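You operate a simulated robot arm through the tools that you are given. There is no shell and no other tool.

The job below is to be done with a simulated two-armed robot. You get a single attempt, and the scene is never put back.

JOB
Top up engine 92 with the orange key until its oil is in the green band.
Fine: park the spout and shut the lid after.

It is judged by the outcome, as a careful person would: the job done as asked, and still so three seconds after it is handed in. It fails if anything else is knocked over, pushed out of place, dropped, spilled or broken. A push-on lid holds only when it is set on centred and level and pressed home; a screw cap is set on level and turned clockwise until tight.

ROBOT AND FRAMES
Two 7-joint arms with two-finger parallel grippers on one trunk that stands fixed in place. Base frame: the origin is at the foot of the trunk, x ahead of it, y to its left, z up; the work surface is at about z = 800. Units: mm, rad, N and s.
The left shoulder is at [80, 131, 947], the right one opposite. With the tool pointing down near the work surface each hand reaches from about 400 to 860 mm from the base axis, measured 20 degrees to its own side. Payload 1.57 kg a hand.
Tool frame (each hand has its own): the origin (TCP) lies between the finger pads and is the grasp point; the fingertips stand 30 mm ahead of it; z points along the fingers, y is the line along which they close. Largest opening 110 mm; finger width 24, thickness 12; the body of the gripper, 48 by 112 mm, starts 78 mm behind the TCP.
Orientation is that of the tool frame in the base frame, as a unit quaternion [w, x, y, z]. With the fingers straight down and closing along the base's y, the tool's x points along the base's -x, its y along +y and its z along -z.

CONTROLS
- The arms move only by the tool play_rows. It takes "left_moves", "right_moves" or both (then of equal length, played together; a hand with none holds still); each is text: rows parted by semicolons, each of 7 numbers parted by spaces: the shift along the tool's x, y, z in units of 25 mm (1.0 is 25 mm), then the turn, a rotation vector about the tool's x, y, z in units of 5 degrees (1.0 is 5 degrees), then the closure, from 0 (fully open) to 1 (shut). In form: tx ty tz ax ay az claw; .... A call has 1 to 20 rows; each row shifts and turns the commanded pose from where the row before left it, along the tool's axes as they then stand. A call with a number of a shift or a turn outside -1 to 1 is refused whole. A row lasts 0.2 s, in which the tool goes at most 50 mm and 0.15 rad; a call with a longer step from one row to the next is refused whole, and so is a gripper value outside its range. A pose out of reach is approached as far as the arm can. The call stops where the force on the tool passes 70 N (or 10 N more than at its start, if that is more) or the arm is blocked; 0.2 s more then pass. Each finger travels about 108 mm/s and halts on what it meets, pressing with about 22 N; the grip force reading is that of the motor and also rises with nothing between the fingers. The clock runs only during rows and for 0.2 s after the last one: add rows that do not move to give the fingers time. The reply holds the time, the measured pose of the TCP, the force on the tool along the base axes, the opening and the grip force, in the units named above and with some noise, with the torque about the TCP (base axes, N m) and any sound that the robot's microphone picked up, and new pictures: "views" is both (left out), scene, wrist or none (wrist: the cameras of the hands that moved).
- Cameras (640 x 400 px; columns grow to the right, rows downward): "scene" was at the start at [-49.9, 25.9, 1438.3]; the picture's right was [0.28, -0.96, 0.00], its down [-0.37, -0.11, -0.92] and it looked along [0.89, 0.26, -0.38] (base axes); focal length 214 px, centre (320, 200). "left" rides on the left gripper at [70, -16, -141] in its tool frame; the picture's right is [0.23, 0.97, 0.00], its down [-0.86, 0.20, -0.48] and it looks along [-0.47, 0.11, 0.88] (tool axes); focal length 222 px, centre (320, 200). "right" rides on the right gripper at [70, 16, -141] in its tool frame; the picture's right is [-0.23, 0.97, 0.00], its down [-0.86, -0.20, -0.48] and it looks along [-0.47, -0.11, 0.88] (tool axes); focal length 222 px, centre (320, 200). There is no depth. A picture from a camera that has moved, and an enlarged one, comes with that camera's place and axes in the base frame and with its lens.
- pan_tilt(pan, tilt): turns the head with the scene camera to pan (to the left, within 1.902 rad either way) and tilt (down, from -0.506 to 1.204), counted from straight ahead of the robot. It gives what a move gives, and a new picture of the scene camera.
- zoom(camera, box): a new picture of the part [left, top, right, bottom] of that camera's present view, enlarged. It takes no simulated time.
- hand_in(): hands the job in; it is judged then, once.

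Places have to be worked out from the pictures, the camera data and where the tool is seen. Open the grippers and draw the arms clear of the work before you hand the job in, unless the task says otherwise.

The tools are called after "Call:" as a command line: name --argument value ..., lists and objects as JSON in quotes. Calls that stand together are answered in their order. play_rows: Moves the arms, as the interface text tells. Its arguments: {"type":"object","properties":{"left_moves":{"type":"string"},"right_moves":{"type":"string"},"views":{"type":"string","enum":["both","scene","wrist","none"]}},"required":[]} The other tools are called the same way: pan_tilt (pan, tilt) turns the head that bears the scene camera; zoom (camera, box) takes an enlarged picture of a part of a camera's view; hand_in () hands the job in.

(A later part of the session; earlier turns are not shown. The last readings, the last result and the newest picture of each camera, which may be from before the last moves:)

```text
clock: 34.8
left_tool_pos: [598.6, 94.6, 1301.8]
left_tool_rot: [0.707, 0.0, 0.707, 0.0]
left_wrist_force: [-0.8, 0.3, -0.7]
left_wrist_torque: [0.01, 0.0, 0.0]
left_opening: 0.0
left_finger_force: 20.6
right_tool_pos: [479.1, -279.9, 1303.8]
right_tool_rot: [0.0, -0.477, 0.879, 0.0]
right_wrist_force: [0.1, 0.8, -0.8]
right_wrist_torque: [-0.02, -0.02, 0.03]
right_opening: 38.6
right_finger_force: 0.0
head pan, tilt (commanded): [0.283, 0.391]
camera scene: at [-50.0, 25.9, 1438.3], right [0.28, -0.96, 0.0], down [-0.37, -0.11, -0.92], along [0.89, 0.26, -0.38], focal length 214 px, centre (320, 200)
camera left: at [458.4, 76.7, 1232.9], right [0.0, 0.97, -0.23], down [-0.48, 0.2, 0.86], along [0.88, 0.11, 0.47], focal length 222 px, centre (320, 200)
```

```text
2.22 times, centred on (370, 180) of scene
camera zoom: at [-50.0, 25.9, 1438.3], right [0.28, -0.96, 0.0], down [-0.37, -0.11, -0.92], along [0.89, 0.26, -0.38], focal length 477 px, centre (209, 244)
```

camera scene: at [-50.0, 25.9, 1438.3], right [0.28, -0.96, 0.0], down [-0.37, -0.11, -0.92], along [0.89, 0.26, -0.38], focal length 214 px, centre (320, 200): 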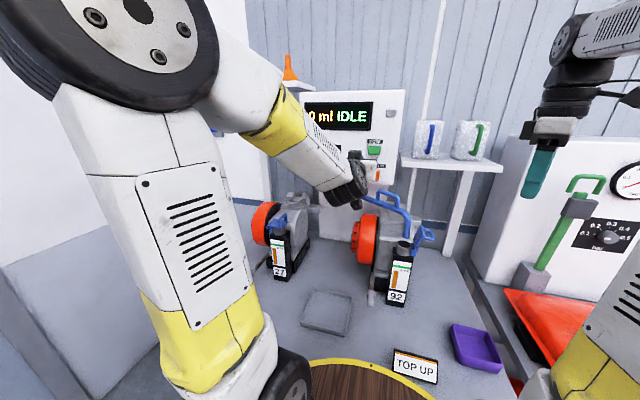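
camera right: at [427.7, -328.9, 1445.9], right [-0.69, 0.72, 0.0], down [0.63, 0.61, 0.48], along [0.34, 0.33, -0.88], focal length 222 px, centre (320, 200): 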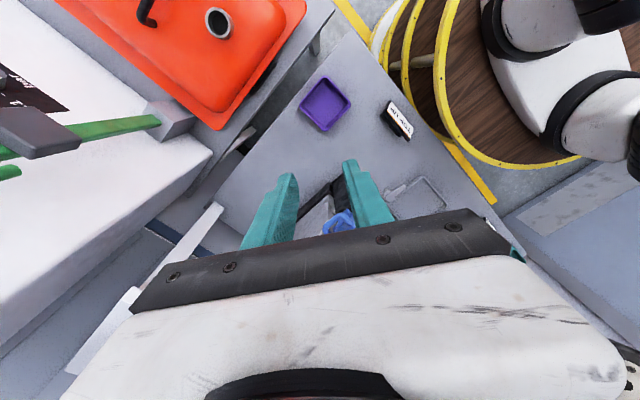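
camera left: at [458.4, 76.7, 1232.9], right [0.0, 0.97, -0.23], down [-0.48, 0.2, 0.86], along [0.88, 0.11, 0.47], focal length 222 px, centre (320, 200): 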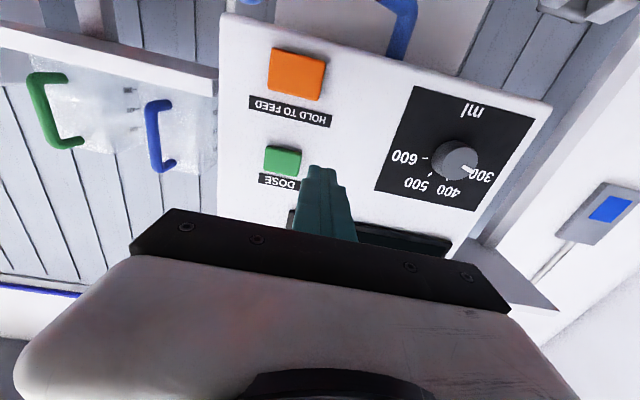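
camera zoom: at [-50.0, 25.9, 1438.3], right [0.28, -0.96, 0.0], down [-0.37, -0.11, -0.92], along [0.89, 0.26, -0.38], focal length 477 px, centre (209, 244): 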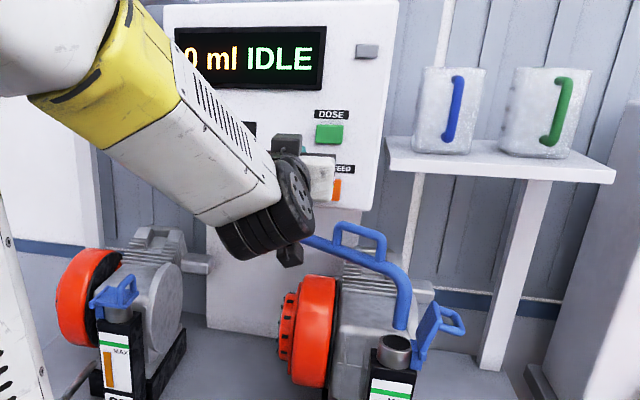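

The key from this camera also triangulates to [691,55,1234]. Moving down to line up with it.

Call:
play_rows --left_moves "0.65 -0.4 0.06 0 0 0 1;0.65 -0.4 0.06 0 0 0 1;0.65 -0.4 0.06 0 0 0 1;0.65 -0.4 0.06 0 0 0 1"

Call:
zoom --camera "scene" --box '[300, 90, 440, 270]'

Call:
zoom --camera "left" --box '[230, 0, 430, 240]'

```text
clock: 35.8
left_tool_pos: [604.7, 52.0, 1237.7]
left_tool_rot: [0.707, -0.001, 0.707, 0.0]
left_wrist_force: [-0.9, 0.5, -0.1]
left_wrist_torque: [0.02, 0.0, 0.0]
left_opening: 0.1
left_finger_force: 21.7
right_tool_pos: [479.4, -280.3, 1305.1]
right_tool_rot: [0.0, -0.477, 0.879, 0.0]
right_wrist_force: [-0.6, -0.6, -0.3]
right_wrist_torque: [0.02, -0.01, 0.01]
right_opening: 38.5
right_finger_force: 0.1
head pan, tilt (commanded): [0.283, 0.391]
camera scene: at [-50.0, 25.9, 1438.3], right [0.28, -0.96, 0.0], down [-0.37, -0.11, -0.92], along [0.89, 0.26, -0.38], focal length 214 px, centre (320, 200)
camera left: at [463.4, 36.5, 1168.2], right [0.0, 0.97, -0.23], down [-0.48, 0.2, 0.86], along [0.88, 0.11, 0.47], focal length 222 px, centre (320, 200)
```

scene: 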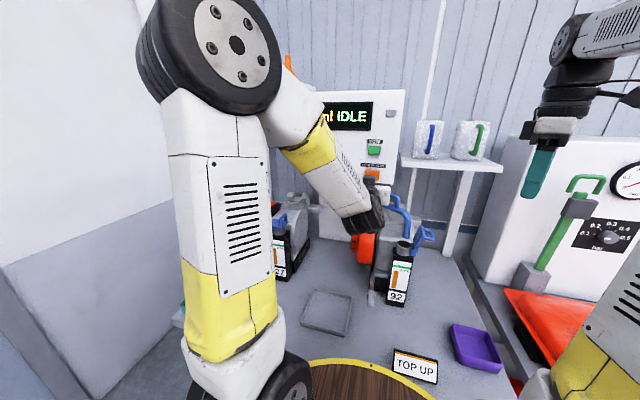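
left: 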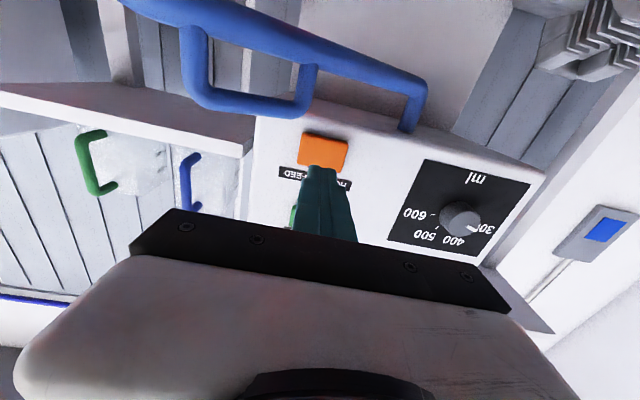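

```text
2.22 times, centred on (370, 180) of scene
camera zoom: at [-50.0, 25.9, 1438.3], right [0.28, -0.96, 0.0], down [-0.37, -0.11, -0.92], along [0.89, 0.26, -0.38], focal length 477 px, centre (209, 244)
```

zoom: 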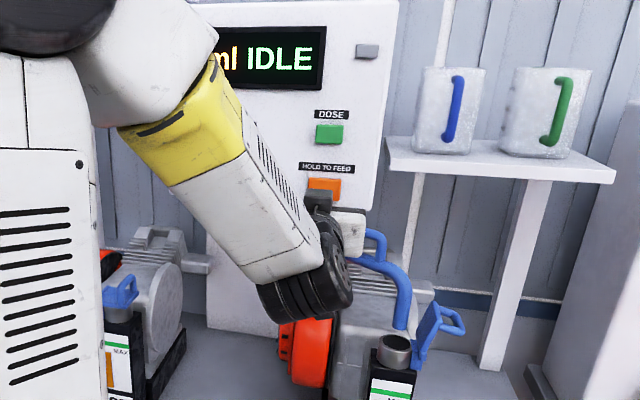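

```text
1.67 times, centred on (330, 120) of left
camera zoom: at [463.4, 36.5, 1168.2], right [0.0, 0.97, -0.23], down [-0.48, 0.2, 0.86], along [0.88, 0.11, 0.47], focal length 370 px, centre (303, 333)
```

zoom: 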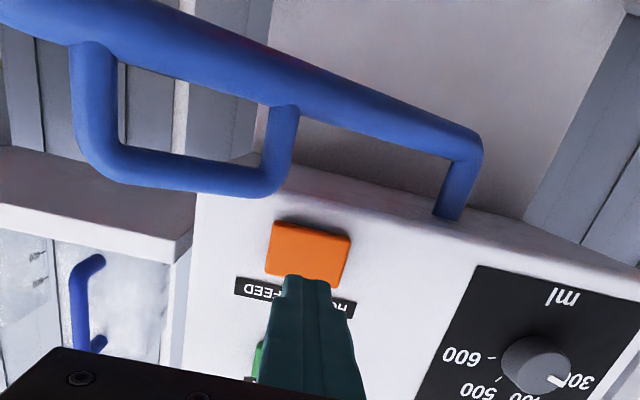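

Aligned with the key. Before touching it I take a close reading of the gauge on 92.

Call:
zoom --camera "scene" --box '[378, 240, 422, 310]'

Call:
play_rows --left_moves "-0.05 0.08 0.9 0 0 0 1;-0.05 0.04 0.9 0 0 0 1" --views "both"

Call:
zoom --camera "left" --box '[230, 60, 430, 240]'

```text
5.71 times, centred on (400, 275) of scene
camera zoom: at [-50.0, 25.9, 1438.3], right [0.28, -0.96, 0.0], down [-0.37, -0.11, -0.92], along [0.89, 0.26, -0.38], focal length 1226 px, centre (-137, -229)
```

zoom: 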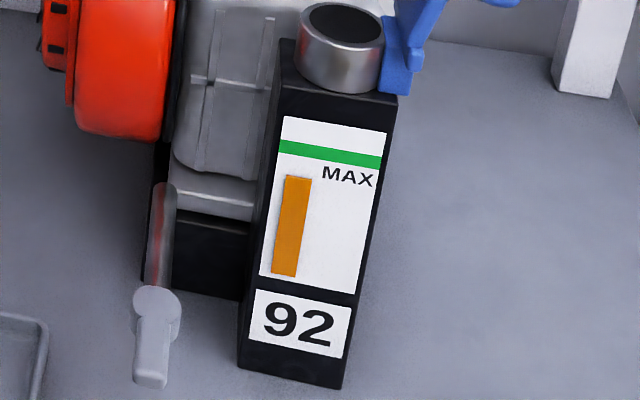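

```text
clock: 36.4
left_tool_pos: [647.3, 55.8, 1241.4]
left_tool_rot: [0.707, -0.001, 0.707, 0.001]
left_wrist_force: [0.3, 0.1, -0.6]
left_wrist_torque: [0.0, 0.02, -0.01]
left_opening: 0.0
left_finger_force: 21.0
right_tool_pos: [479.2, -280.3, 1304.5]
right_tool_rot: [0.0, -0.477, 0.879, 0.0]
right_wrist_force: [-1.0, 0.7, 1.0]
right_wrist_torque: [0.0, -0.02, -0.01]
right_opening: 38.6
right_finger_force: 0.0
head pan, tilt (commanded): [0.283, 0.391]
camera scene: at [-50.1, 25.8, 1438.3], right [0.28, -0.96, 0.0], down [-0.37, -0.11, -0.92], along [0.89, 0.26, -0.38], focal length 214 px, centre (320, 200)
camera left: at [507.4, 39.3, 1170.8], right [0.0, 0.97, -0.23], down [-0.48, 0.2, 0.85], along [0.88, 0.11, 0.47], focal length 222 px, centre (320, 200)
```

scene: 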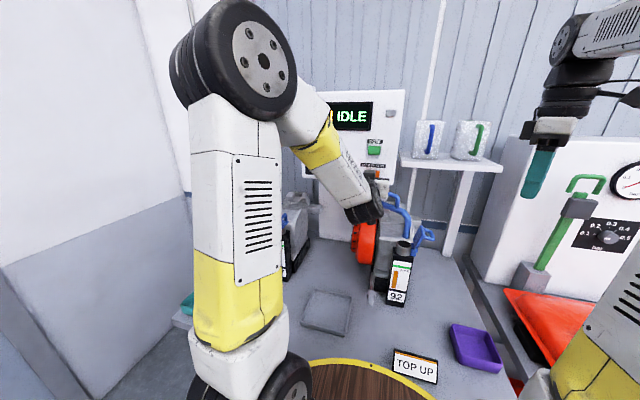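
left: 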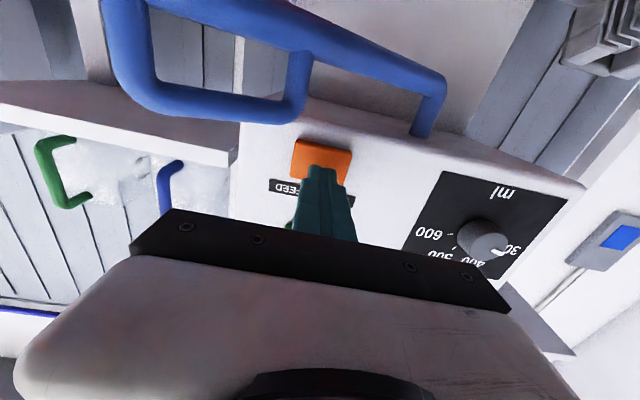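

```text
2.22 times, centred on (330, 150) of left
camera zoom: at [507.4, 39.3, 1170.8], right [0.0, 0.97, -0.23], down [-0.48, 0.2, 0.85], along [0.88, 0.11, 0.47], focal length 494 px, centre (298, 311)
```

zoom: 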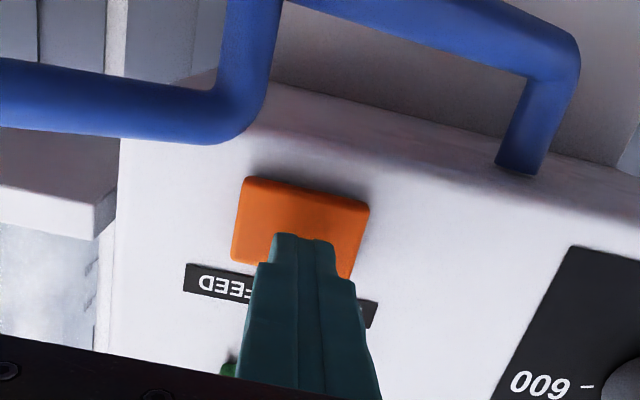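

Starting level: oil column top is about 17 zoom-pixels below the green band (column length ~98 px), so I need a rise of roughly 17–34 px, ideally ~25 px. I ease the tip toward the key in small steps.

Call:
play_rows --left_moves "0.2 0 0.3 0 0 0 1;0 0 0.16 0 0 0 1" --views "scene"

Call:
zoom --camera "scene" --box '[378, 240, 422, 310]'

```text
clock: 37.0
left_tool_pos: [659.7, 55.2, 1235.8]
left_tool_rot: [0.707, 0.0, 0.707, 0.0]
left_wrist_force: [-1.5, -0.2, 1.9]
left_wrist_torque: [0.03, -0.06, 0.0]
left_opening: 0.3
left_finger_force: 21.4
right_tool_pos: [478.7, -278.2, 1303.6]
right_tool_rot: [0.0, -0.477, 0.879, 0.0]
right_wrist_force: [-0.2, -0.1, -0.2]
right_wrist_torque: [0.02, -0.03, -0.01]
right_opening: 38.3
right_finger_force: 0.1
head pan, tilt (commanded): [0.283, 0.391]
camera scene: at [-50.0, 25.8, 1438.3], right [0.28, -0.96, 0.0], down [-0.37, -0.11, -0.92], along [0.89, 0.26, -0.38], focal length 214 px, centre (320, 200)
```

scene: 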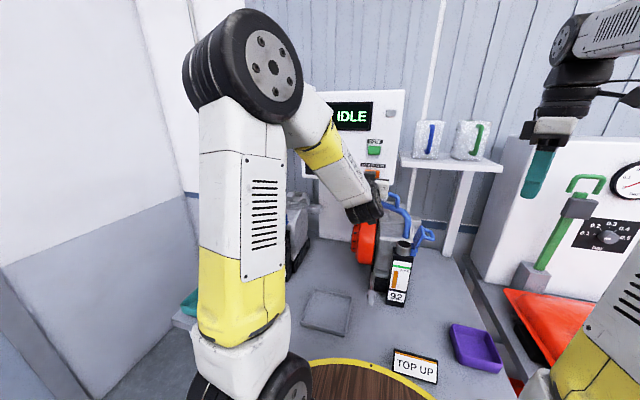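

```text
5.71 times, centred on (400, 275) of scene
camera zoom: at [-50.0, 25.8, 1438.3], right [0.28, -0.96, 0.0], down [-0.37, -0.11, -0.92], along [0.89, 0.26, -0.38], focal length 1226 px, centre (-137, -229)
```

zoom: 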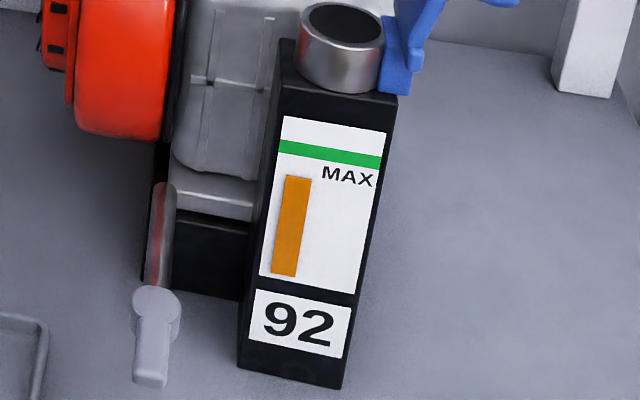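

The tip is just touching the key (slight force). I double-check the spout over the neck before pressing.

Call:
zoom --camera "scene" --box '[370, 185, 440, 265]'

Call:
zoom --camera "scene" --box '[300, 90, 410, 190]'

```text
5.00 times, centred on (405, 225) of scene
camera zoom: at [-50.0, 25.8, 1438.3], right [0.28, -0.96, 0.0], down [-0.37, -0.11, -0.92], along [0.89, 0.26, -0.38], focal length 1072 px, centre (-105, 75)
```

zoom: 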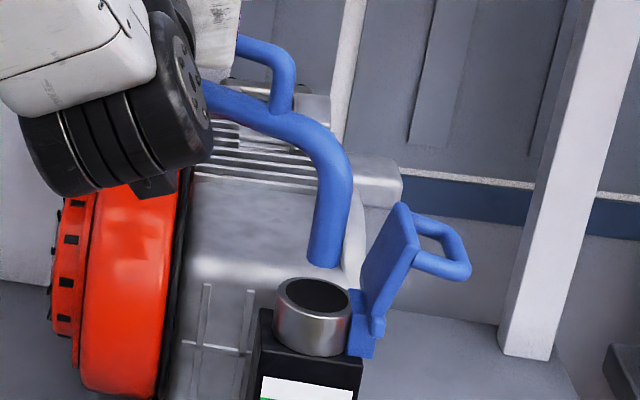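

```text
4.00 times, centred on (355, 140) of scene
camera zoom: at [-50.0, 25.8, 1438.3], right [0.28, -0.96, 0.0], down [-0.37, -0.11, -0.92], along [0.89, 0.26, -0.38], focal length 858 px, centre (180, 440)
```

zoom: 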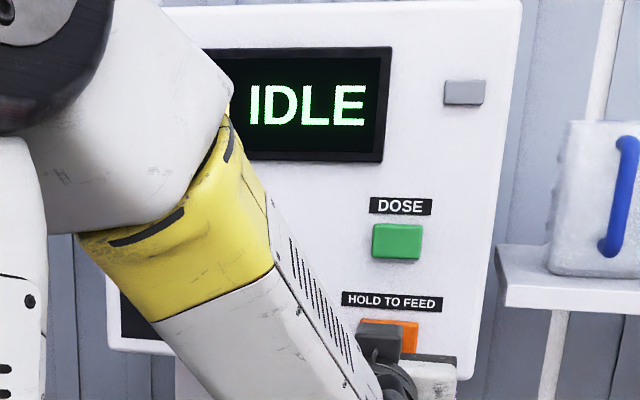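

Spout and neck are still aligned. I do a short test press: 5 mm in, then back out in the same call, so any feed lasts only a moment.

Call:
play_rows --left_moves "0 0 0.2 0 0 0 1;0 0 -0.2 0 0 0 1" --views "scene"

Call:
zoom --camera "scene" --box '[378, 240, 422, 310]'

Call:
zoom --camera "scene" --box '[300, 90, 410, 190]'

```text
clock: 37.6
left_tool_pos: [660.5, 57.4, 1235.0]
left_tool_rot: [0.707, 0.0, 0.707, 0.0]
left_wrist_force: [-1.1, -1.0, 0.1]
left_wrist_torque: [0.0, -0.03, -0.04]
left_opening: 0.1
left_finger_force: 20.8
right_tool_pos: [479.7, -280.2, 1304.7]
right_tool_rot: [0.0, -0.477, 0.879, 0.0]
right_wrist_force: [0.1, -0.5, -0.7]
right_wrist_torque: [0.02, 0.01, 0.02]
right_opening: 38.2
right_finger_force: 0.2
head pan, tilt (commanded): [0.283, 0.391]
heard: click
camera scene: at [-49.9, 25.8, 1438.3], right [0.28, -0.96, 0.0], down [-0.37, -0.11, -0.92], along [0.89, 0.26, -0.38], focal length 214 px, centre (320, 200)
```

scene: 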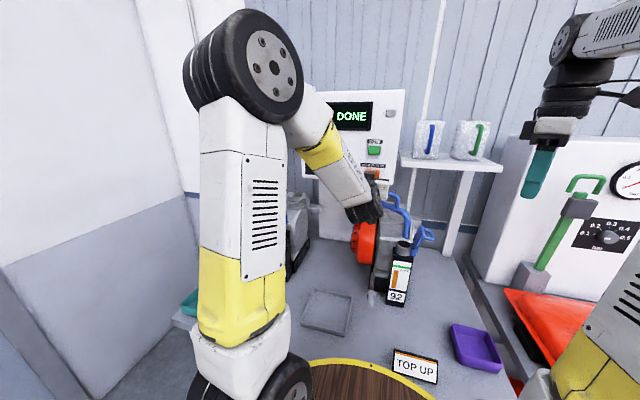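

```text
5.71 times, centred on (400, 275) of scene
camera zoom: at [-49.9, 25.8, 1438.3], right [0.28, -0.96, 0.0], down [-0.37, -0.11, -0.92], along [0.89, 0.26, -0.38], focal length 1226 px, centre (-137, -229)
```

zoom: 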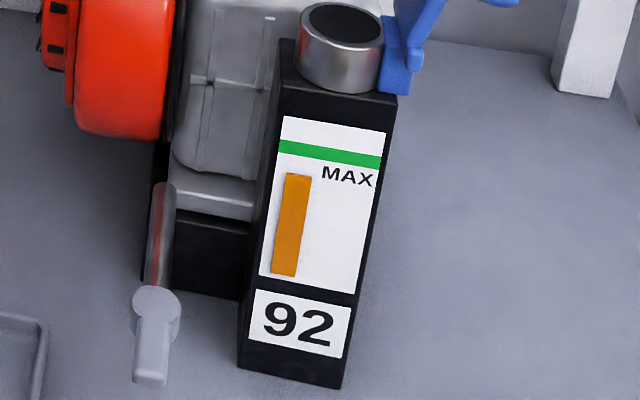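

```text
4.00 times, centred on (355, 140) of scene
camera zoom: at [-49.9, 25.8, 1438.3], right [0.28, -0.96, 0.0], down [-0.37, -0.11, -0.92], along [0.89, 0.26, -0.38], focal length 858 px, centre (180, 440)
```

zoom: 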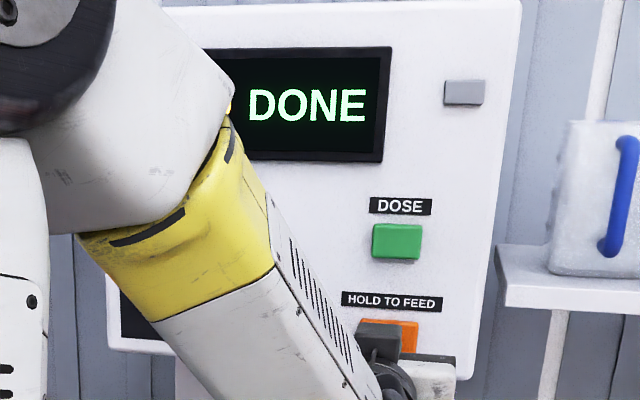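

The key clicks and the level rose ~3 px with no spill seen. I let it settle one beat to check for lag in the reading.

Call:
play_rows --left_moves "0 0 0 0 0 0 1;0 0 0 0 0 0 1;0 0 0 0 0 0 1" --views "none"

Call:
zoom --camera "scene" --box '[388, 250, 416, 295]'

Call:
zoom --camera "scene" --box '[370, 225, 440, 310]'

```text
clock: 38.4
left_tool_pos: [659.8, 56.0, 1235.0]
left_tool_rot: [0.708, 0.0, 0.707, 0.0]
left_wrist_force: [-1.9, -0.4, -0.5]
left_wrist_torque: [-0.01, 0.01, -0.04]
left_opening: 0.3
left_finger_force: 21.1
right_tool_pos: [478.5, -280.4, 1305.1]
right_tool_rot: [0.0, -0.477, 0.879, 0.0]
right_wrist_force: [-0.2, 0.1, 1.1]
right_wrist_torque: [-0.03, 0.0, 0.0]
right_opening: 38.5
right_finger_force: 0.0
head pan, tilt (commanded): [0.283, 0.391]
```

```text
8.89 times, centred on (402, 272) of scene
camera zoom: at [-49.9, 25.8, 1438.3], right [0.28, -0.96, 0.0], down [-0.37, -0.11, -0.92], along [0.89, 0.26, -0.38], focal length 1906 px, centre (-409, -444)
```

zoom: 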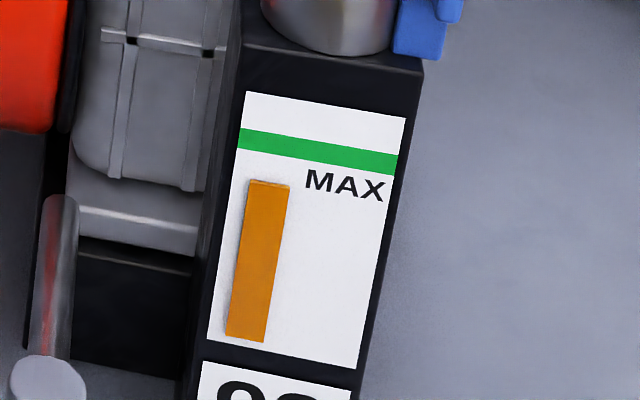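

```text
4.71 times, centred on (405, 268) of scene
camera zoom: at [-49.9, 25.8, 1438.3], right [0.28, -0.96, 0.0], down [-0.37, -0.11, -0.92], along [0.89, 0.26, -0.38], focal length 1009 px, centre (-80, -118)
```

zoom: 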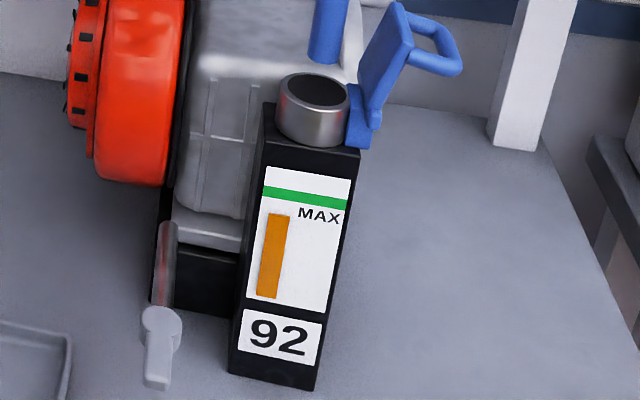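

Level is steady (no lag), top at row 182 in this zoom; green band there spans about rows 135–156. I press and hold for about 0.8 s next.

Call:
play_rows --left_moves "0 0 0.2 0 0 0 1;0 0 0 0 0 0 1;0 0 0 0 0 0 1;0 0 0 0 0 0 1;0 0 -0.2 0 0 0 1" --views "scene"

Call:
zoom --camera "scene" --box '[388, 250, 416, 295]'

Call:
zoom --camera "scene" --box '[370, 225, 440, 310]'

```text
clock: 39.6
left_tool_pos: [662.1, 56.7, 1235.9]
left_tool_rot: [0.708, 0.0, 0.707, -0.001]
left_wrist_force: [-2.7, 0.5, -0.6]
left_wrist_torque: [-0.01, 0.03, 0.01]
left_opening: 0.0
left_finger_force: 21.2
right_tool_pos: [480.3, -278.7, 1304.6]
right_tool_rot: [0.0, -0.477, 0.879, 0.0]
right_wrist_force: [-0.1, -0.4, 0.6]
right_wrist_torque: [0.02, -0.01, 0.04]
right_opening: 38.5
right_finger_force: 0.1
head pan, tilt (commanded): [0.283, 0.391]
camera scene: at [-49.8, 25.8, 1438.3], right [0.28, -0.96, 0.0], down [-0.37, -0.11, -0.92], along [0.89, 0.26, -0.38], focal length 214 px, centre (320, 200)
```

scene: 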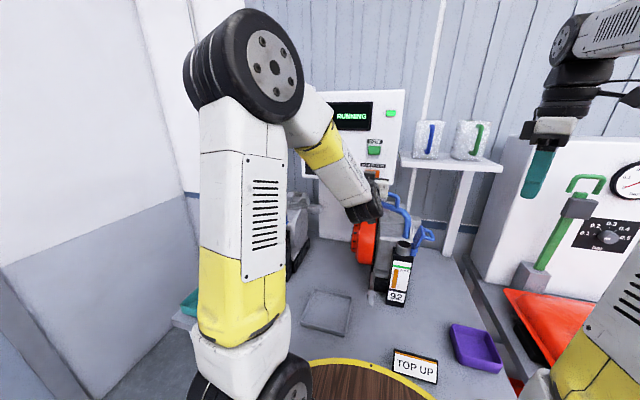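

```text
8.89 times, centred on (402, 272) of scene
camera zoom: at [-49.8, 25.8, 1438.3], right [0.28, -0.96, 0.0], down [-0.37, -0.11, -0.92], along [0.89, 0.26, -0.38], focal length 1906 px, centre (-409, -444)
```

zoom: 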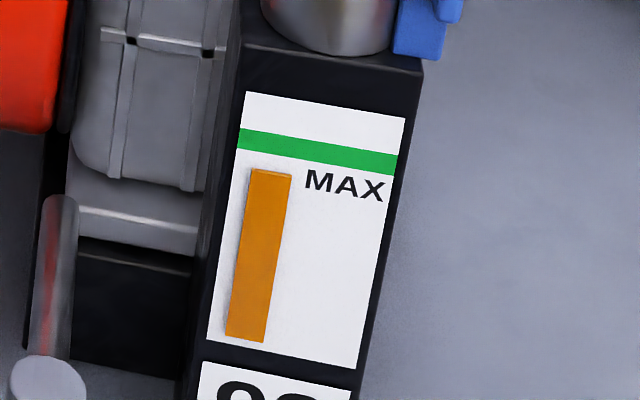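

```text
4.71 times, centred on (405, 268) of scene
camera zoom: at [-49.8, 25.8, 1438.3], right [0.28, -0.96, 0.0], down [-0.37, -0.11, -0.92], along [0.89, 0.26, -0.38], focal length 1009 px, centre (-80, -118)
```

zoom: 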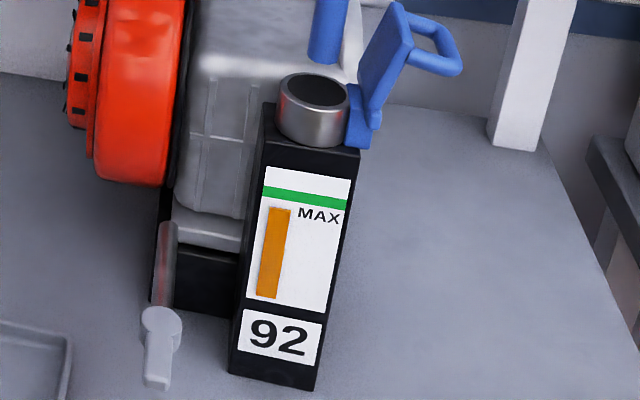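

The display still reads RUNNING since the tip had not fully cleared the key; the level is at row 170, and rate is about 12 px/s. I hold for about 1 s more and then retract clearly (12 mm).

Call:
play_rows --left_moves "0 0 0.1 0 0 0 1;0 0 0 0 0 0 1;0 0 0 0 0 0 1;0 0 0 0 0 0 1;0 0 0 0 0 0 1;0 0 -0.5 0 0 0 1" --views "scene"

Call:
zoom --camera "scene" --box '[388, 250, 416, 295]'

Call:
zoom --camera "scene" --box '[300, 90, 410, 190]'

```text
clock: 41.0
left_tool_pos: [651.8, 54.0, 1235.0]
left_tool_rot: [0.706, 0.001, 0.708, 0.0]
left_wrist_force: [0.3, 1.2, -0.2]
left_wrist_torque: [0.01, -0.01, -0.01]
left_opening: 0.0
left_finger_force: 21.6
right_tool_pos: [480.1, -279.4, 1304.8]
right_tool_rot: [-0.001, -0.477, 0.879, 0.0]
right_wrist_force: [0.9, 0.2, 0.6]
right_wrist_torque: [0.02, 0.01, 0.01]
right_opening: 38.5
right_finger_force: 0.0
head pan, tilt (commanded): [0.283, 0.391]
camera scene: at [-49.7, 25.8, 1438.3], right [0.28, -0.96, 0.0], down [-0.37, -0.11, -0.92], along [0.89, 0.26, -0.38], focal length 214 px, centre (320, 200)
```

scene: 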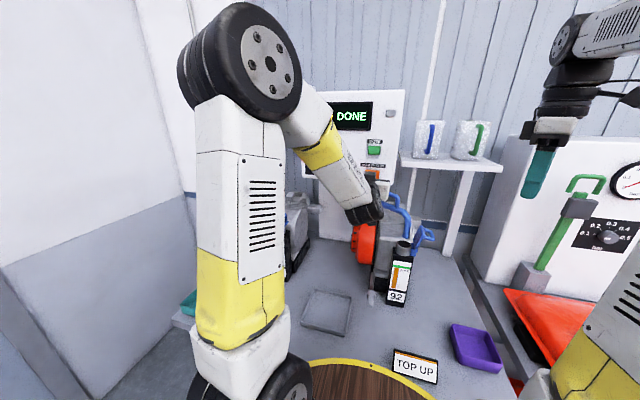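

```text
8.89 times, centred on (402, 272) of scene
camera zoom: at [-49.7, 25.8, 1438.3], right [0.28, -0.96, 0.0], down [-0.37, -0.11, -0.92], along [0.89, 0.26, -0.38], focal length 1906 px, centre (-409, -444)
```

zoom: 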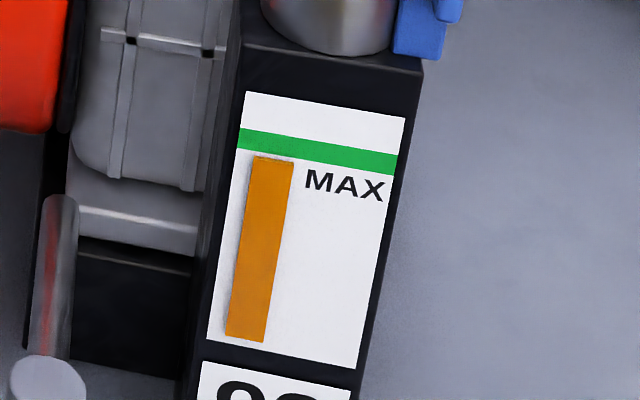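

```text
4.00 times, centred on (355, 140) of scene
camera zoom: at [-49.7, 25.8, 1438.3], right [0.28, -0.96, 0.0], down [-0.37, -0.11, -0.92], along [0.89, 0.26, -0.38], focal length 858 px, centre (180, 440)
```

zoom: 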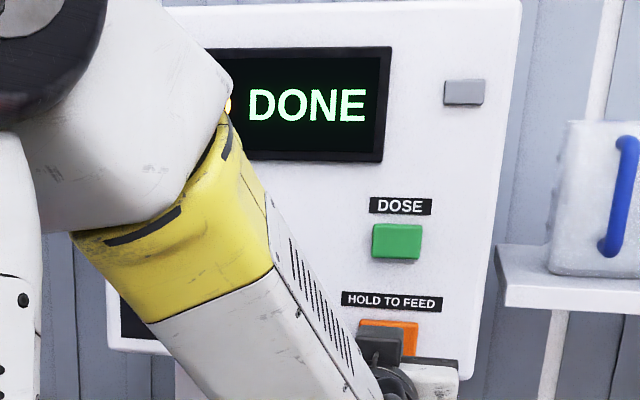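

The oil top is just at the lower edge of the green band (need about 12 px more for mid-band, ≈1 s). One more press of about 0.95 s, then a clear retract.

Call:
play_rows --left_moves "0 0 0.5 0 0 0 1;0 0 0 0 0 0 1;0 0 0 0 0 0 1;0 0 0 0 0 0 1;0 0 0 0 0 0 1;0 0 -0.6 0 0 0 1" --views "scene"

Call:
zoom --camera "scene" --box '[388, 250, 416, 295]'

Call:
zoom --camera "scene" --box '[300, 90, 410, 190]'

```text
clock: 42.4
left_tool_pos: [649.0, 56.3, 1234.7]
left_tool_rot: [0.706, 0.0, 0.708, 0.0]
left_wrist_force: [0.4, 0.2, -0.2]
left_wrist_torque: [0.0, 0.05, 0.0]
left_opening: 0.2
left_finger_force: 21.4
right_tool_pos: [479.0, -279.5, 1303.5]
right_tool_rot: [-0.001, -0.477, 0.879, 0.0]
right_wrist_force: [0.9, -0.1, -0.2]
right_wrist_torque: [0.02, -0.01, 0.02]
right_opening: 38.5
right_finger_force: 0.2
head pan, tilt (commanded): [0.283, 0.391]
heard: click
camera scene: at [-49.6, 25.8, 1438.4], right [0.28, -0.96, 0.0], down [-0.37, -0.11, -0.92], along [0.89, 0.26, -0.38], focal length 214 px, centre (320, 200)
```

scene: 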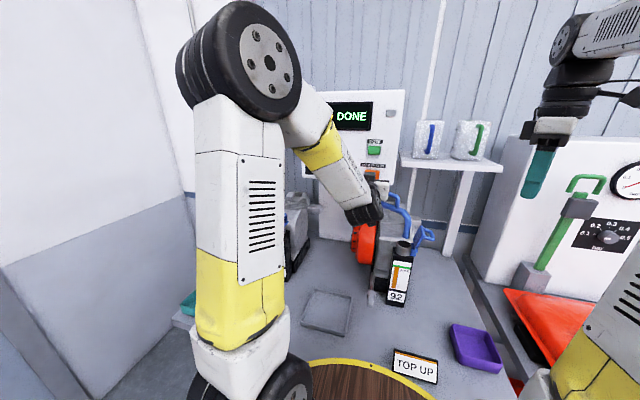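

```text
8.89 times, centred on (402, 272) of scene
camera zoom: at [-49.6, 25.8, 1438.4], right [0.28, -0.96, 0.0], down [-0.37, -0.11, -0.92], along [0.89, 0.26, -0.38], focal length 1906 px, centre (-409, -444)
```

zoom: 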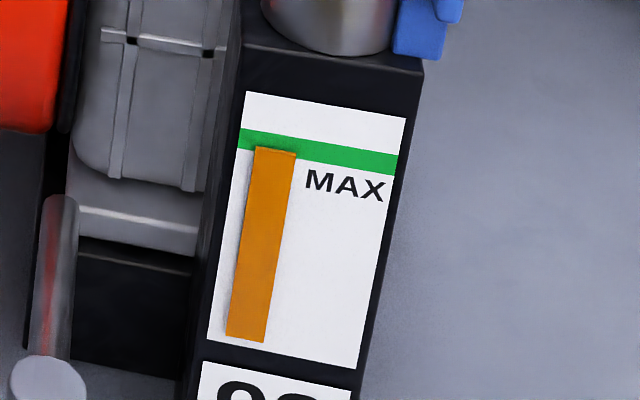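

```text
4.00 times, centred on (355, 140) of scene
camera zoom: at [-49.6, 25.8, 1438.4], right [0.28, -0.96, 0.0], down [-0.37, -0.11, -0.92], along [0.89, 0.26, -0.38], focal length 858 px, centre (180, 440)
```

zoom: 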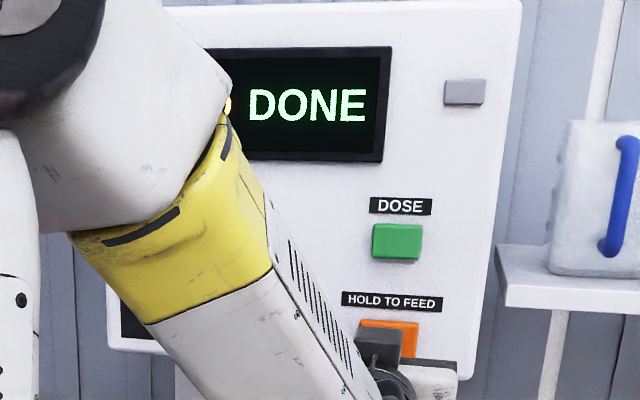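

The level is inside the green band, about a third of the way up. One brief tap (~0.3 s) will bring it close to the middle of the band.

Call:
play_rows --left_moves "0 0 0.44 0 0 0 1;0 0 0.18 0 0 0 1;0 0 -0.62 0 0 0 1" --views "scene"

Call:
zoom --camera "scene" --box '[388, 250, 416, 295]'

Call:
zoom --camera "scene" --box '[300, 90, 410, 190]'

```text
clock: 43.2
left_tool_pos: [648.8, 55.7, 1233.5]
left_tool_rot: [0.707, 0.0, 0.707, 0.0]
left_wrist_force: [0.2, 0.2, -0.3]
left_wrist_torque: [-0.02, 0.05, -0.03]
left_opening: 0.1
left_finger_force: 20.5
right_tool_pos: [479.2, -279.1, 1304.6]
right_tool_rot: [0.0, -0.477, 0.879, 0.001]
right_wrist_force: [0.1, -1.0, -0.3]
right_wrist_torque: [-0.02, 0.02, -0.01]
right_opening: 38.5
right_finger_force: 0.1
head pan, tilt (commanded): [0.283, 0.391]
heard: click
camera scene: at [-49.7, 25.8, 1438.4], right [0.28, -0.96, 0.0], down [-0.37, -0.11, -0.92], along [0.89, 0.26, -0.38], focal length 214 px, centre (320, 200)
```

scene: 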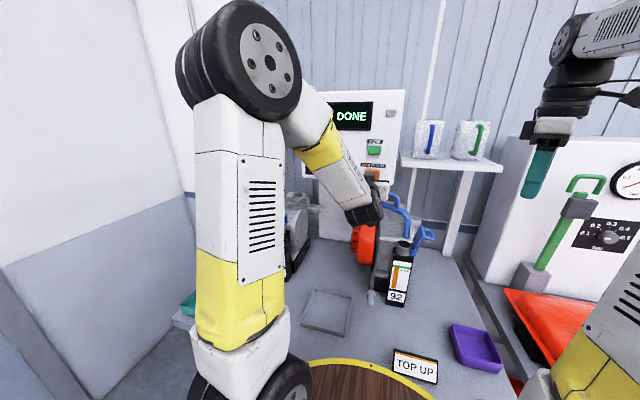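

```text
8.89 times, centred on (402, 272) of scene
camera zoom: at [-49.7, 25.8, 1438.4], right [0.28, -0.96, 0.0], down [-0.37, -0.11, -0.92], along [0.89, 0.26, -0.38], focal length 1906 px, centre (-409, -444)
```

zoom: 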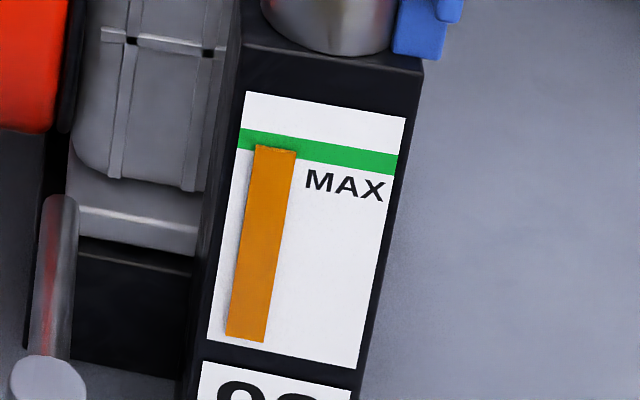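

```text
4.00 times, centred on (355, 140) of scene
camera zoom: at [-49.7, 25.8, 1438.4], right [0.28, -0.96, 0.0], down [-0.37, -0.11, -0.92], along [0.89, 0.26, -0.38], focal length 858 px, centre (180, 440)
```

zoom: 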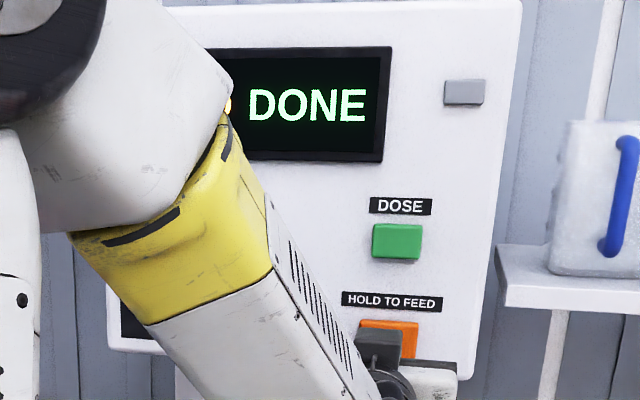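

Call:
zoom --camera "scene" --box '[394, 258, 410, 270]'

```text
16.00 times, centred on (402, 264) of scene
camera zoom: at [-49.7, 25.8, 1438.4], right [0.28, -0.96, 0.0], down [-0.37, -0.11, -0.92], along [0.89, 0.26, -0.38], focal length 3432 px, centre (-992, -824)
```

zoom: 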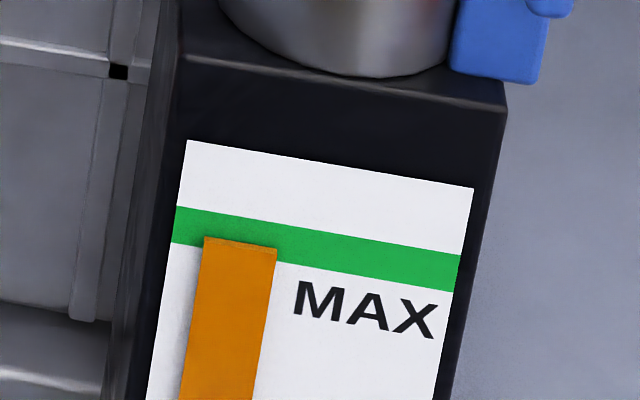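

The oil top is within the green band (about 35–50% up it), display reads DONE. Now I back the left hand straight off the key and swing it away to the left so the right hand can fetch the spout.

Call:
play_rows --left_moves "0 0 -1 0 0 0 1;0 0 -1 0 0 0 1;-.24 .89 -.145 0 0 0 1;-.24 .89 -.145 0 0 0 1;-.24 .89 -.145 0 0 0 1;-.24 .89 -.145 0 0 0 1;-.24 .89 -.145 0 0 0 1;-.24 .89 -.145 0 0 0 1;-.24 .89 -.145 0 0 0 1;-.24 .89 -.145 0 0 0 1;-.24 .89 -.145 0 0 0 1;-.24 .89 -.145 0 0 0 1;-.24 .89 -.145 0 0 0 1"

Call:
zoom --camera "scene" --box '[300, 80, 440, 310]'

```text
clock: 46.0
left_tool_pos: [560.5, 300.4, 1301.9]
left_tool_rot: [0.707, 0.0, 0.707, 0.0]
left_wrist_force: [0.0, -0.1, 1.2]
left_wrist_torque: [0.0, 0.02, 0.03]
left_opening: 0.0
left_finger_force: 20.8
right_tool_pos: [478.5, -279.4, 1305.0]
right_tool_rot: [-0.001, -0.478, 0.879, 0.0]
right_wrist_force: [0.0, -0.3, 0.4]
right_wrist_torque: [-0.03, -0.03, 0.01]
right_opening: 38.5
right_finger_force: 0.1
head pan, tilt (commanded): [0.283, 0.391]
camera scene: at [-49.8, 25.7, 1438.3], right [0.28, -0.96, 0.0], down [-0.37, -0.11, -0.92], along [0.89, 0.26, -0.38], focal length 214 px, centre (320, 200)
camera left: at [419.8, 284.0, 1231.4], right [0.0, 0.97, -0.23], down [-0.48, 0.2, 0.86], along [0.88, 0.11, 0.47], focal length 222 px, centre (320, 200)
```

scene: 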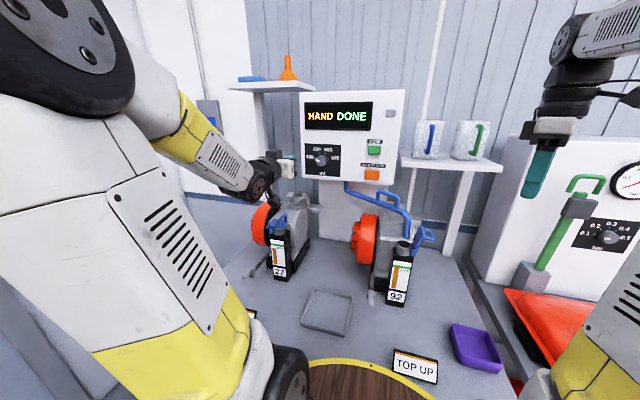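
left: 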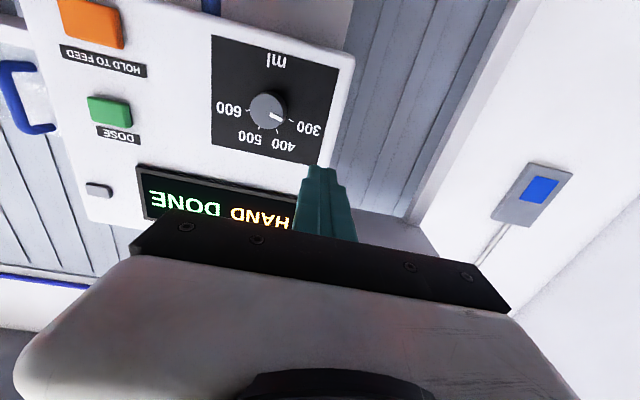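

```text
1.74 times, centred on (370, 195) of scene
camera zoom: at [-49.8, 25.7, 1438.3], right [0.28, -0.96, 0.0], down [-0.37, -0.11, -0.92], along [0.89, 0.26, -0.38], focal length 373 px, centre (233, 209)
```

zoom: 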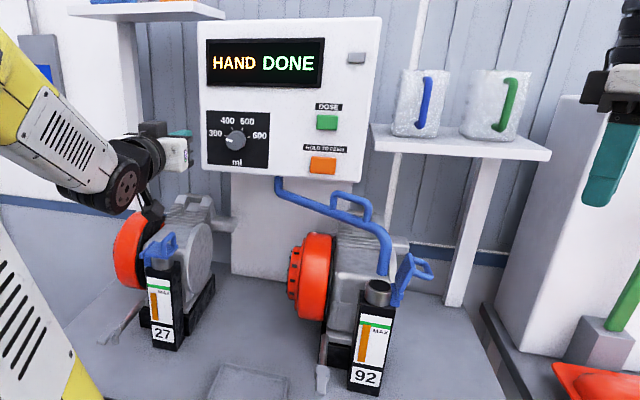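

Display reads "HAND DONE" and the spout is unmoved. I bring the right hand back above the spout loop by the reverse path while the left hand tucks further left.

Call:
play_rows --right_moves "-.873 .07 .06 0 0 0 .65;-.873 .07 .06 0 0 0 .65;-.873 .07 .06 0 0 0 .65;-.873 .07 .06 0 0 0 .65;-.873 .07 .06 0 0 0 .65;-.873 .07 .06 0 0 0 .65;-.873 .07 .06 0 0 0 .65;-.873 .07 .06 0 0 0 .65;-.873 .07 .06 0 0 0 .65;-.873 .07 .06 0 0 0 .65;-.873 .07 .06 0 0 0 .65;-.873 .07 .06 0 0 0 .65;-.873 .07 .06 0 0 0 .65;-.873 .07 .06 0 0 0 .65" --left_moves "0 0.4 -0.2 0 1 0 1;0 0.4 -0.2 0 1 0 1;0 0.4 -0.2 0 1 0 1;0 0.4 -0.2 0 1 0 1;0 0.4 -0.2 0 1 0 1;0 0.4 -0.2 0 1 0 1;0 0 0 0 0 0 1;0 0 0 0 0 0 1;0 0 0 0 0 0 1;0 0 0 0 0 0 1;0 0 0 0 0 0 1;0 0 0 0 0 0 1;0 0 0 0 0 0 1;0 0 0 0 0 0 1"

Call:
zoom --camera "right" --box '[240, 30, 400, 220]'

Call:
zoom --camera "scene" --box '[340, 110, 440, 270]'

```text
clock: 49.0
left_tool_pos: [529.7, 360.0, 1306.4]
left_tool_rot: [0.5, 0.0, 0.866, -0.001]
left_wrist_force: [0.2, 0.2, 0.3]
left_wrist_torque: [0.02, 0.0, 0.05]
left_opening: 0.0
left_finger_force: 21.6
right_tool_pos: [625.7, -9.0, 1283.6]
right_tool_rot: [0.0, -0.477, 0.879, -0.001]
right_wrist_force: [0.1, 0.0, 0.8]
right_wrist_torque: [0.02, -0.01, 0.04]
right_opening: 38.5
right_finger_force: 0.0
head pan, tilt (commanded): [0.283, 0.391]
camera scene: at [-50.0, 25.7, 1438.3], right [0.28, -0.96, 0.0], down [-0.37, -0.11, -0.92], along [0.89, 0.26, -0.38], focal length 214 px, centre (320, 200)
camera right: at [574.1, -58.8, 1425.5], right [-0.69, 0.72, 0.0], down [0.63, 0.61, 0.48], along [0.34, 0.33, -0.88], focal length 222 px, centre (320, 200)
camera left: at [373.8, 343.8, 1318.5], right [-0.11, 0.97, -0.2], down [0.01, 0.2, 0.98], along [0.99, 0.11, -0.04], focal length 222 px, centre (320, 200)
```

scene: 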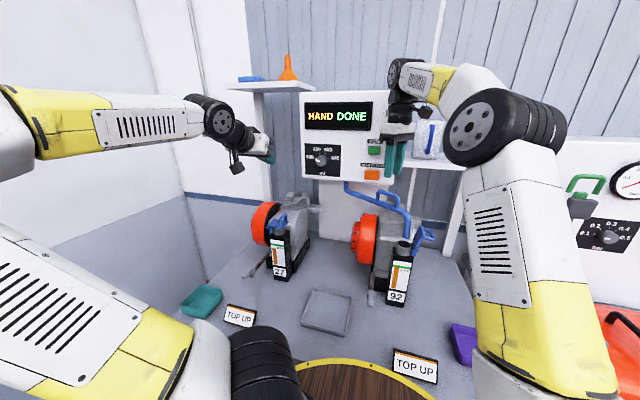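
right: 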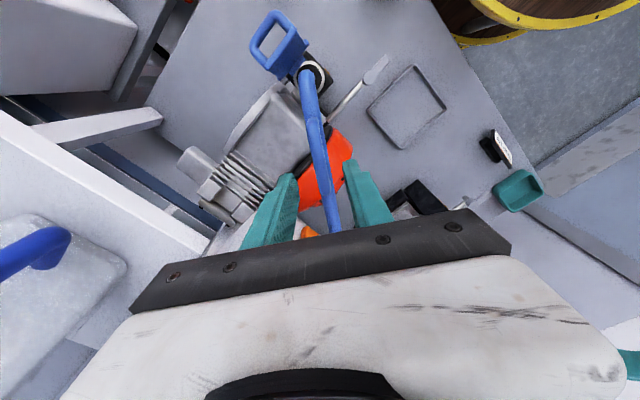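
left: 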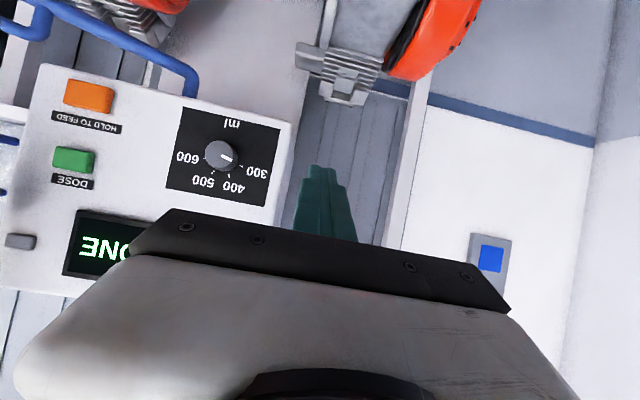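

```text
2.11 times, centred on (320, 125) of right
camera zoom: at [574.1, -58.8, 1425.5], right [-0.69, 0.72, 0.0], down [0.63, 0.61, 0.48], along [0.34, 0.33, -0.88], focal length 468 px, centre (320, 358)
```

zoom: 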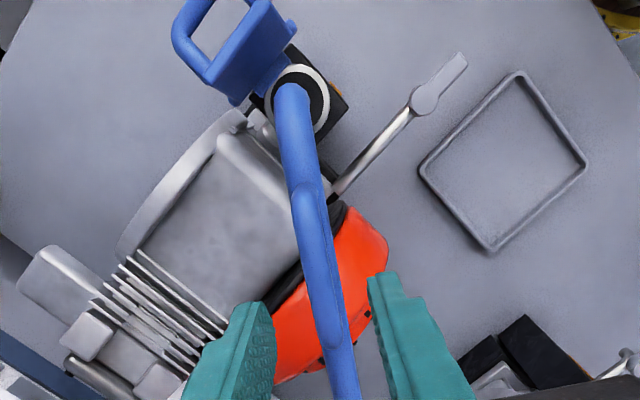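

```text
2.50 times, centred on (390, 190) of scene
camera zoom: at [-50.0, 25.7, 1438.3], right [0.28, -0.96, 0.0], down [-0.37, -0.11, -0.92], along [0.89, 0.26, -0.38], focal length 536 px, centre (145, 225)
```

zoom: 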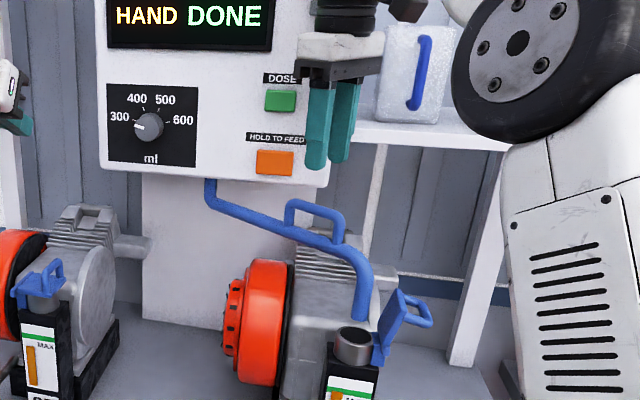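

The loop is between the fingers as before. Lowering straight back to z≈1202 and closing on the bar.

Call:
play_rows --right_moves "0 0 1 0 0 0 .65;0 0 1 0 0 0 .65;0 0 0.8 0 0 0 .65;0 0 0.46 0 0 0 .65;0 0 0 0 0 0 1;0 0 0 0 0 0 1;0 0 0 0 0 0 1"

Call:
zoom --camera "right" --box '[220, 30, 400, 240]'

```text
clock: 50.6
left_tool_pos: [530.0, 361.1, 1307.8]
left_tool_rot: [0.5, -0.001, 0.866, 0.001]
left_wrist_force: [-0.1, 0.8, 0.1]
left_wrist_torque: [-0.01, 0.03, 0.01]
left_opening: 0.1
left_finger_force: 21.1
right_tool_pos: [626.2, -10.7, 1203.5]
right_tool_rot: [0.001, -0.477, 0.879, 0.0]
right_wrist_force: [5.2, -1.4, -1.0]
right_wrist_torque: [0.28, -0.33, -0.78]
right_opening: 14.5
right_finger_force: 30.5
head pan, tilt (commanded): [0.283, 0.391]
camera scene: at [-49.4, 25.9, 1438.4], right [0.28, -0.96, 0.0], down [-0.37, -0.11, -0.92], along [0.89, 0.26, -0.38], focal length 214 px, centre (320, 200)
camera right: at [574.5, -59.3, 1344.9], right [-0.69, 0.72, 0.0], down [0.63, 0.61, 0.48], along [0.35, 0.33, -0.88], focal length 222 px, centre (320, 200)
```

scene: 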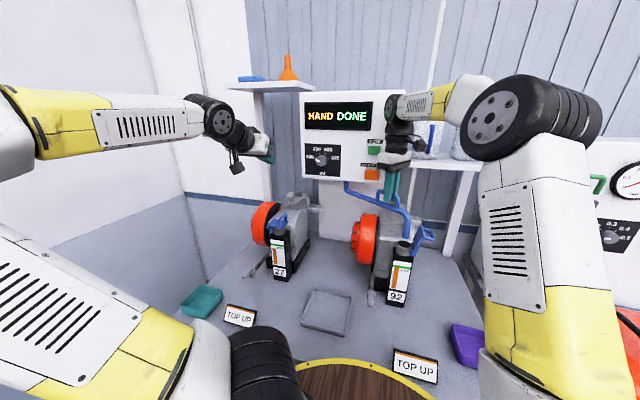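
right: 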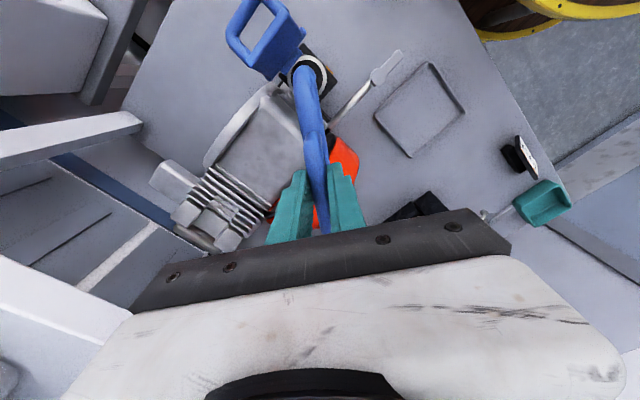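

```text
1.90 times, centred on (310, 135) of right
camera zoom: at [574.5, -59.3, 1344.9], right [-0.69, 0.72, 0.0], down [0.63, 0.61, 0.48], along [0.35, 0.33, -0.88], focal length 423 px, centre (339, 324)
```

zoom: 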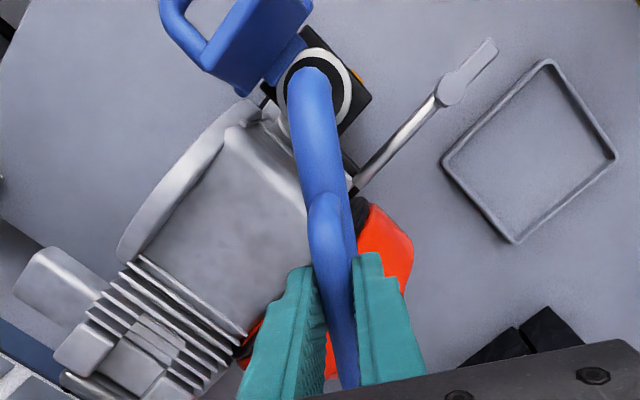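

Gripped again. Swinging the spout back toward park, 8 steps first.

Call:
play_rows --right_moves "-0.026 0.626 0 0 0 0.95 1;-0.026 0.626 0 0 0 0.95 1;-0.026 0.626 0 0 0 0.95 1;-0.026 0.626 0 0 0 0.95 1;-0.026 0.626 0 0 0 0.95 1;-0.026 0.626 0 0 0 0.95 1;-0.026 0.626 0 0 0 0.95 1;-0.026 0.626 0 0 0 0.95 1" --views "scene"

```text
clock: 52.4
left_tool_pos: [530.2, 360.5, 1306.8]
left_tool_rot: [0.5, 0.0, 0.866, 0.001]
left_wrist_force: [0.0, -0.8, 1.1]
left_wrist_torque: [-0.02, 0.01, 0.02]
left_opening: 0.0
left_finger_force: 21.6
right_tool_pos: [552.0, 87.7, 1203.2]
right_tool_rot: [0.001, -0.165, 0.986, 0.001]
right_wrist_force: [23.1, 5.4, 11.8]
right_wrist_torque: [0.08, -0.26, -0.35]
right_opening: 13.7
right_finger_force: 30.5
head pan, tilt (commanded): [0.283, 0.391]
camera scene: at [-48.8, 26.1, 1438.4], right [0.28, -0.96, 0.0], down [-0.37, -0.11, -0.92], along [0.89, 0.26, -0.38], focal length 214 px, centre (320, 200)
```

scene: 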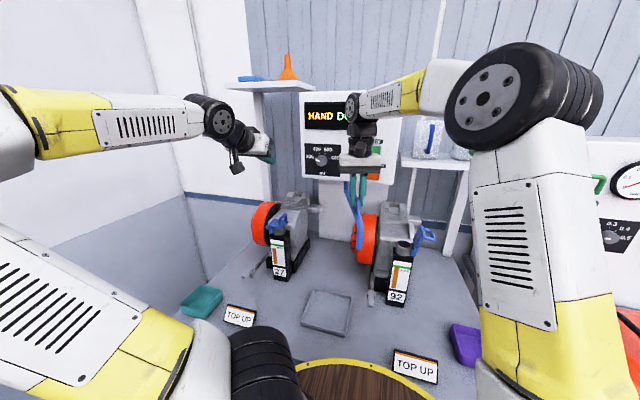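

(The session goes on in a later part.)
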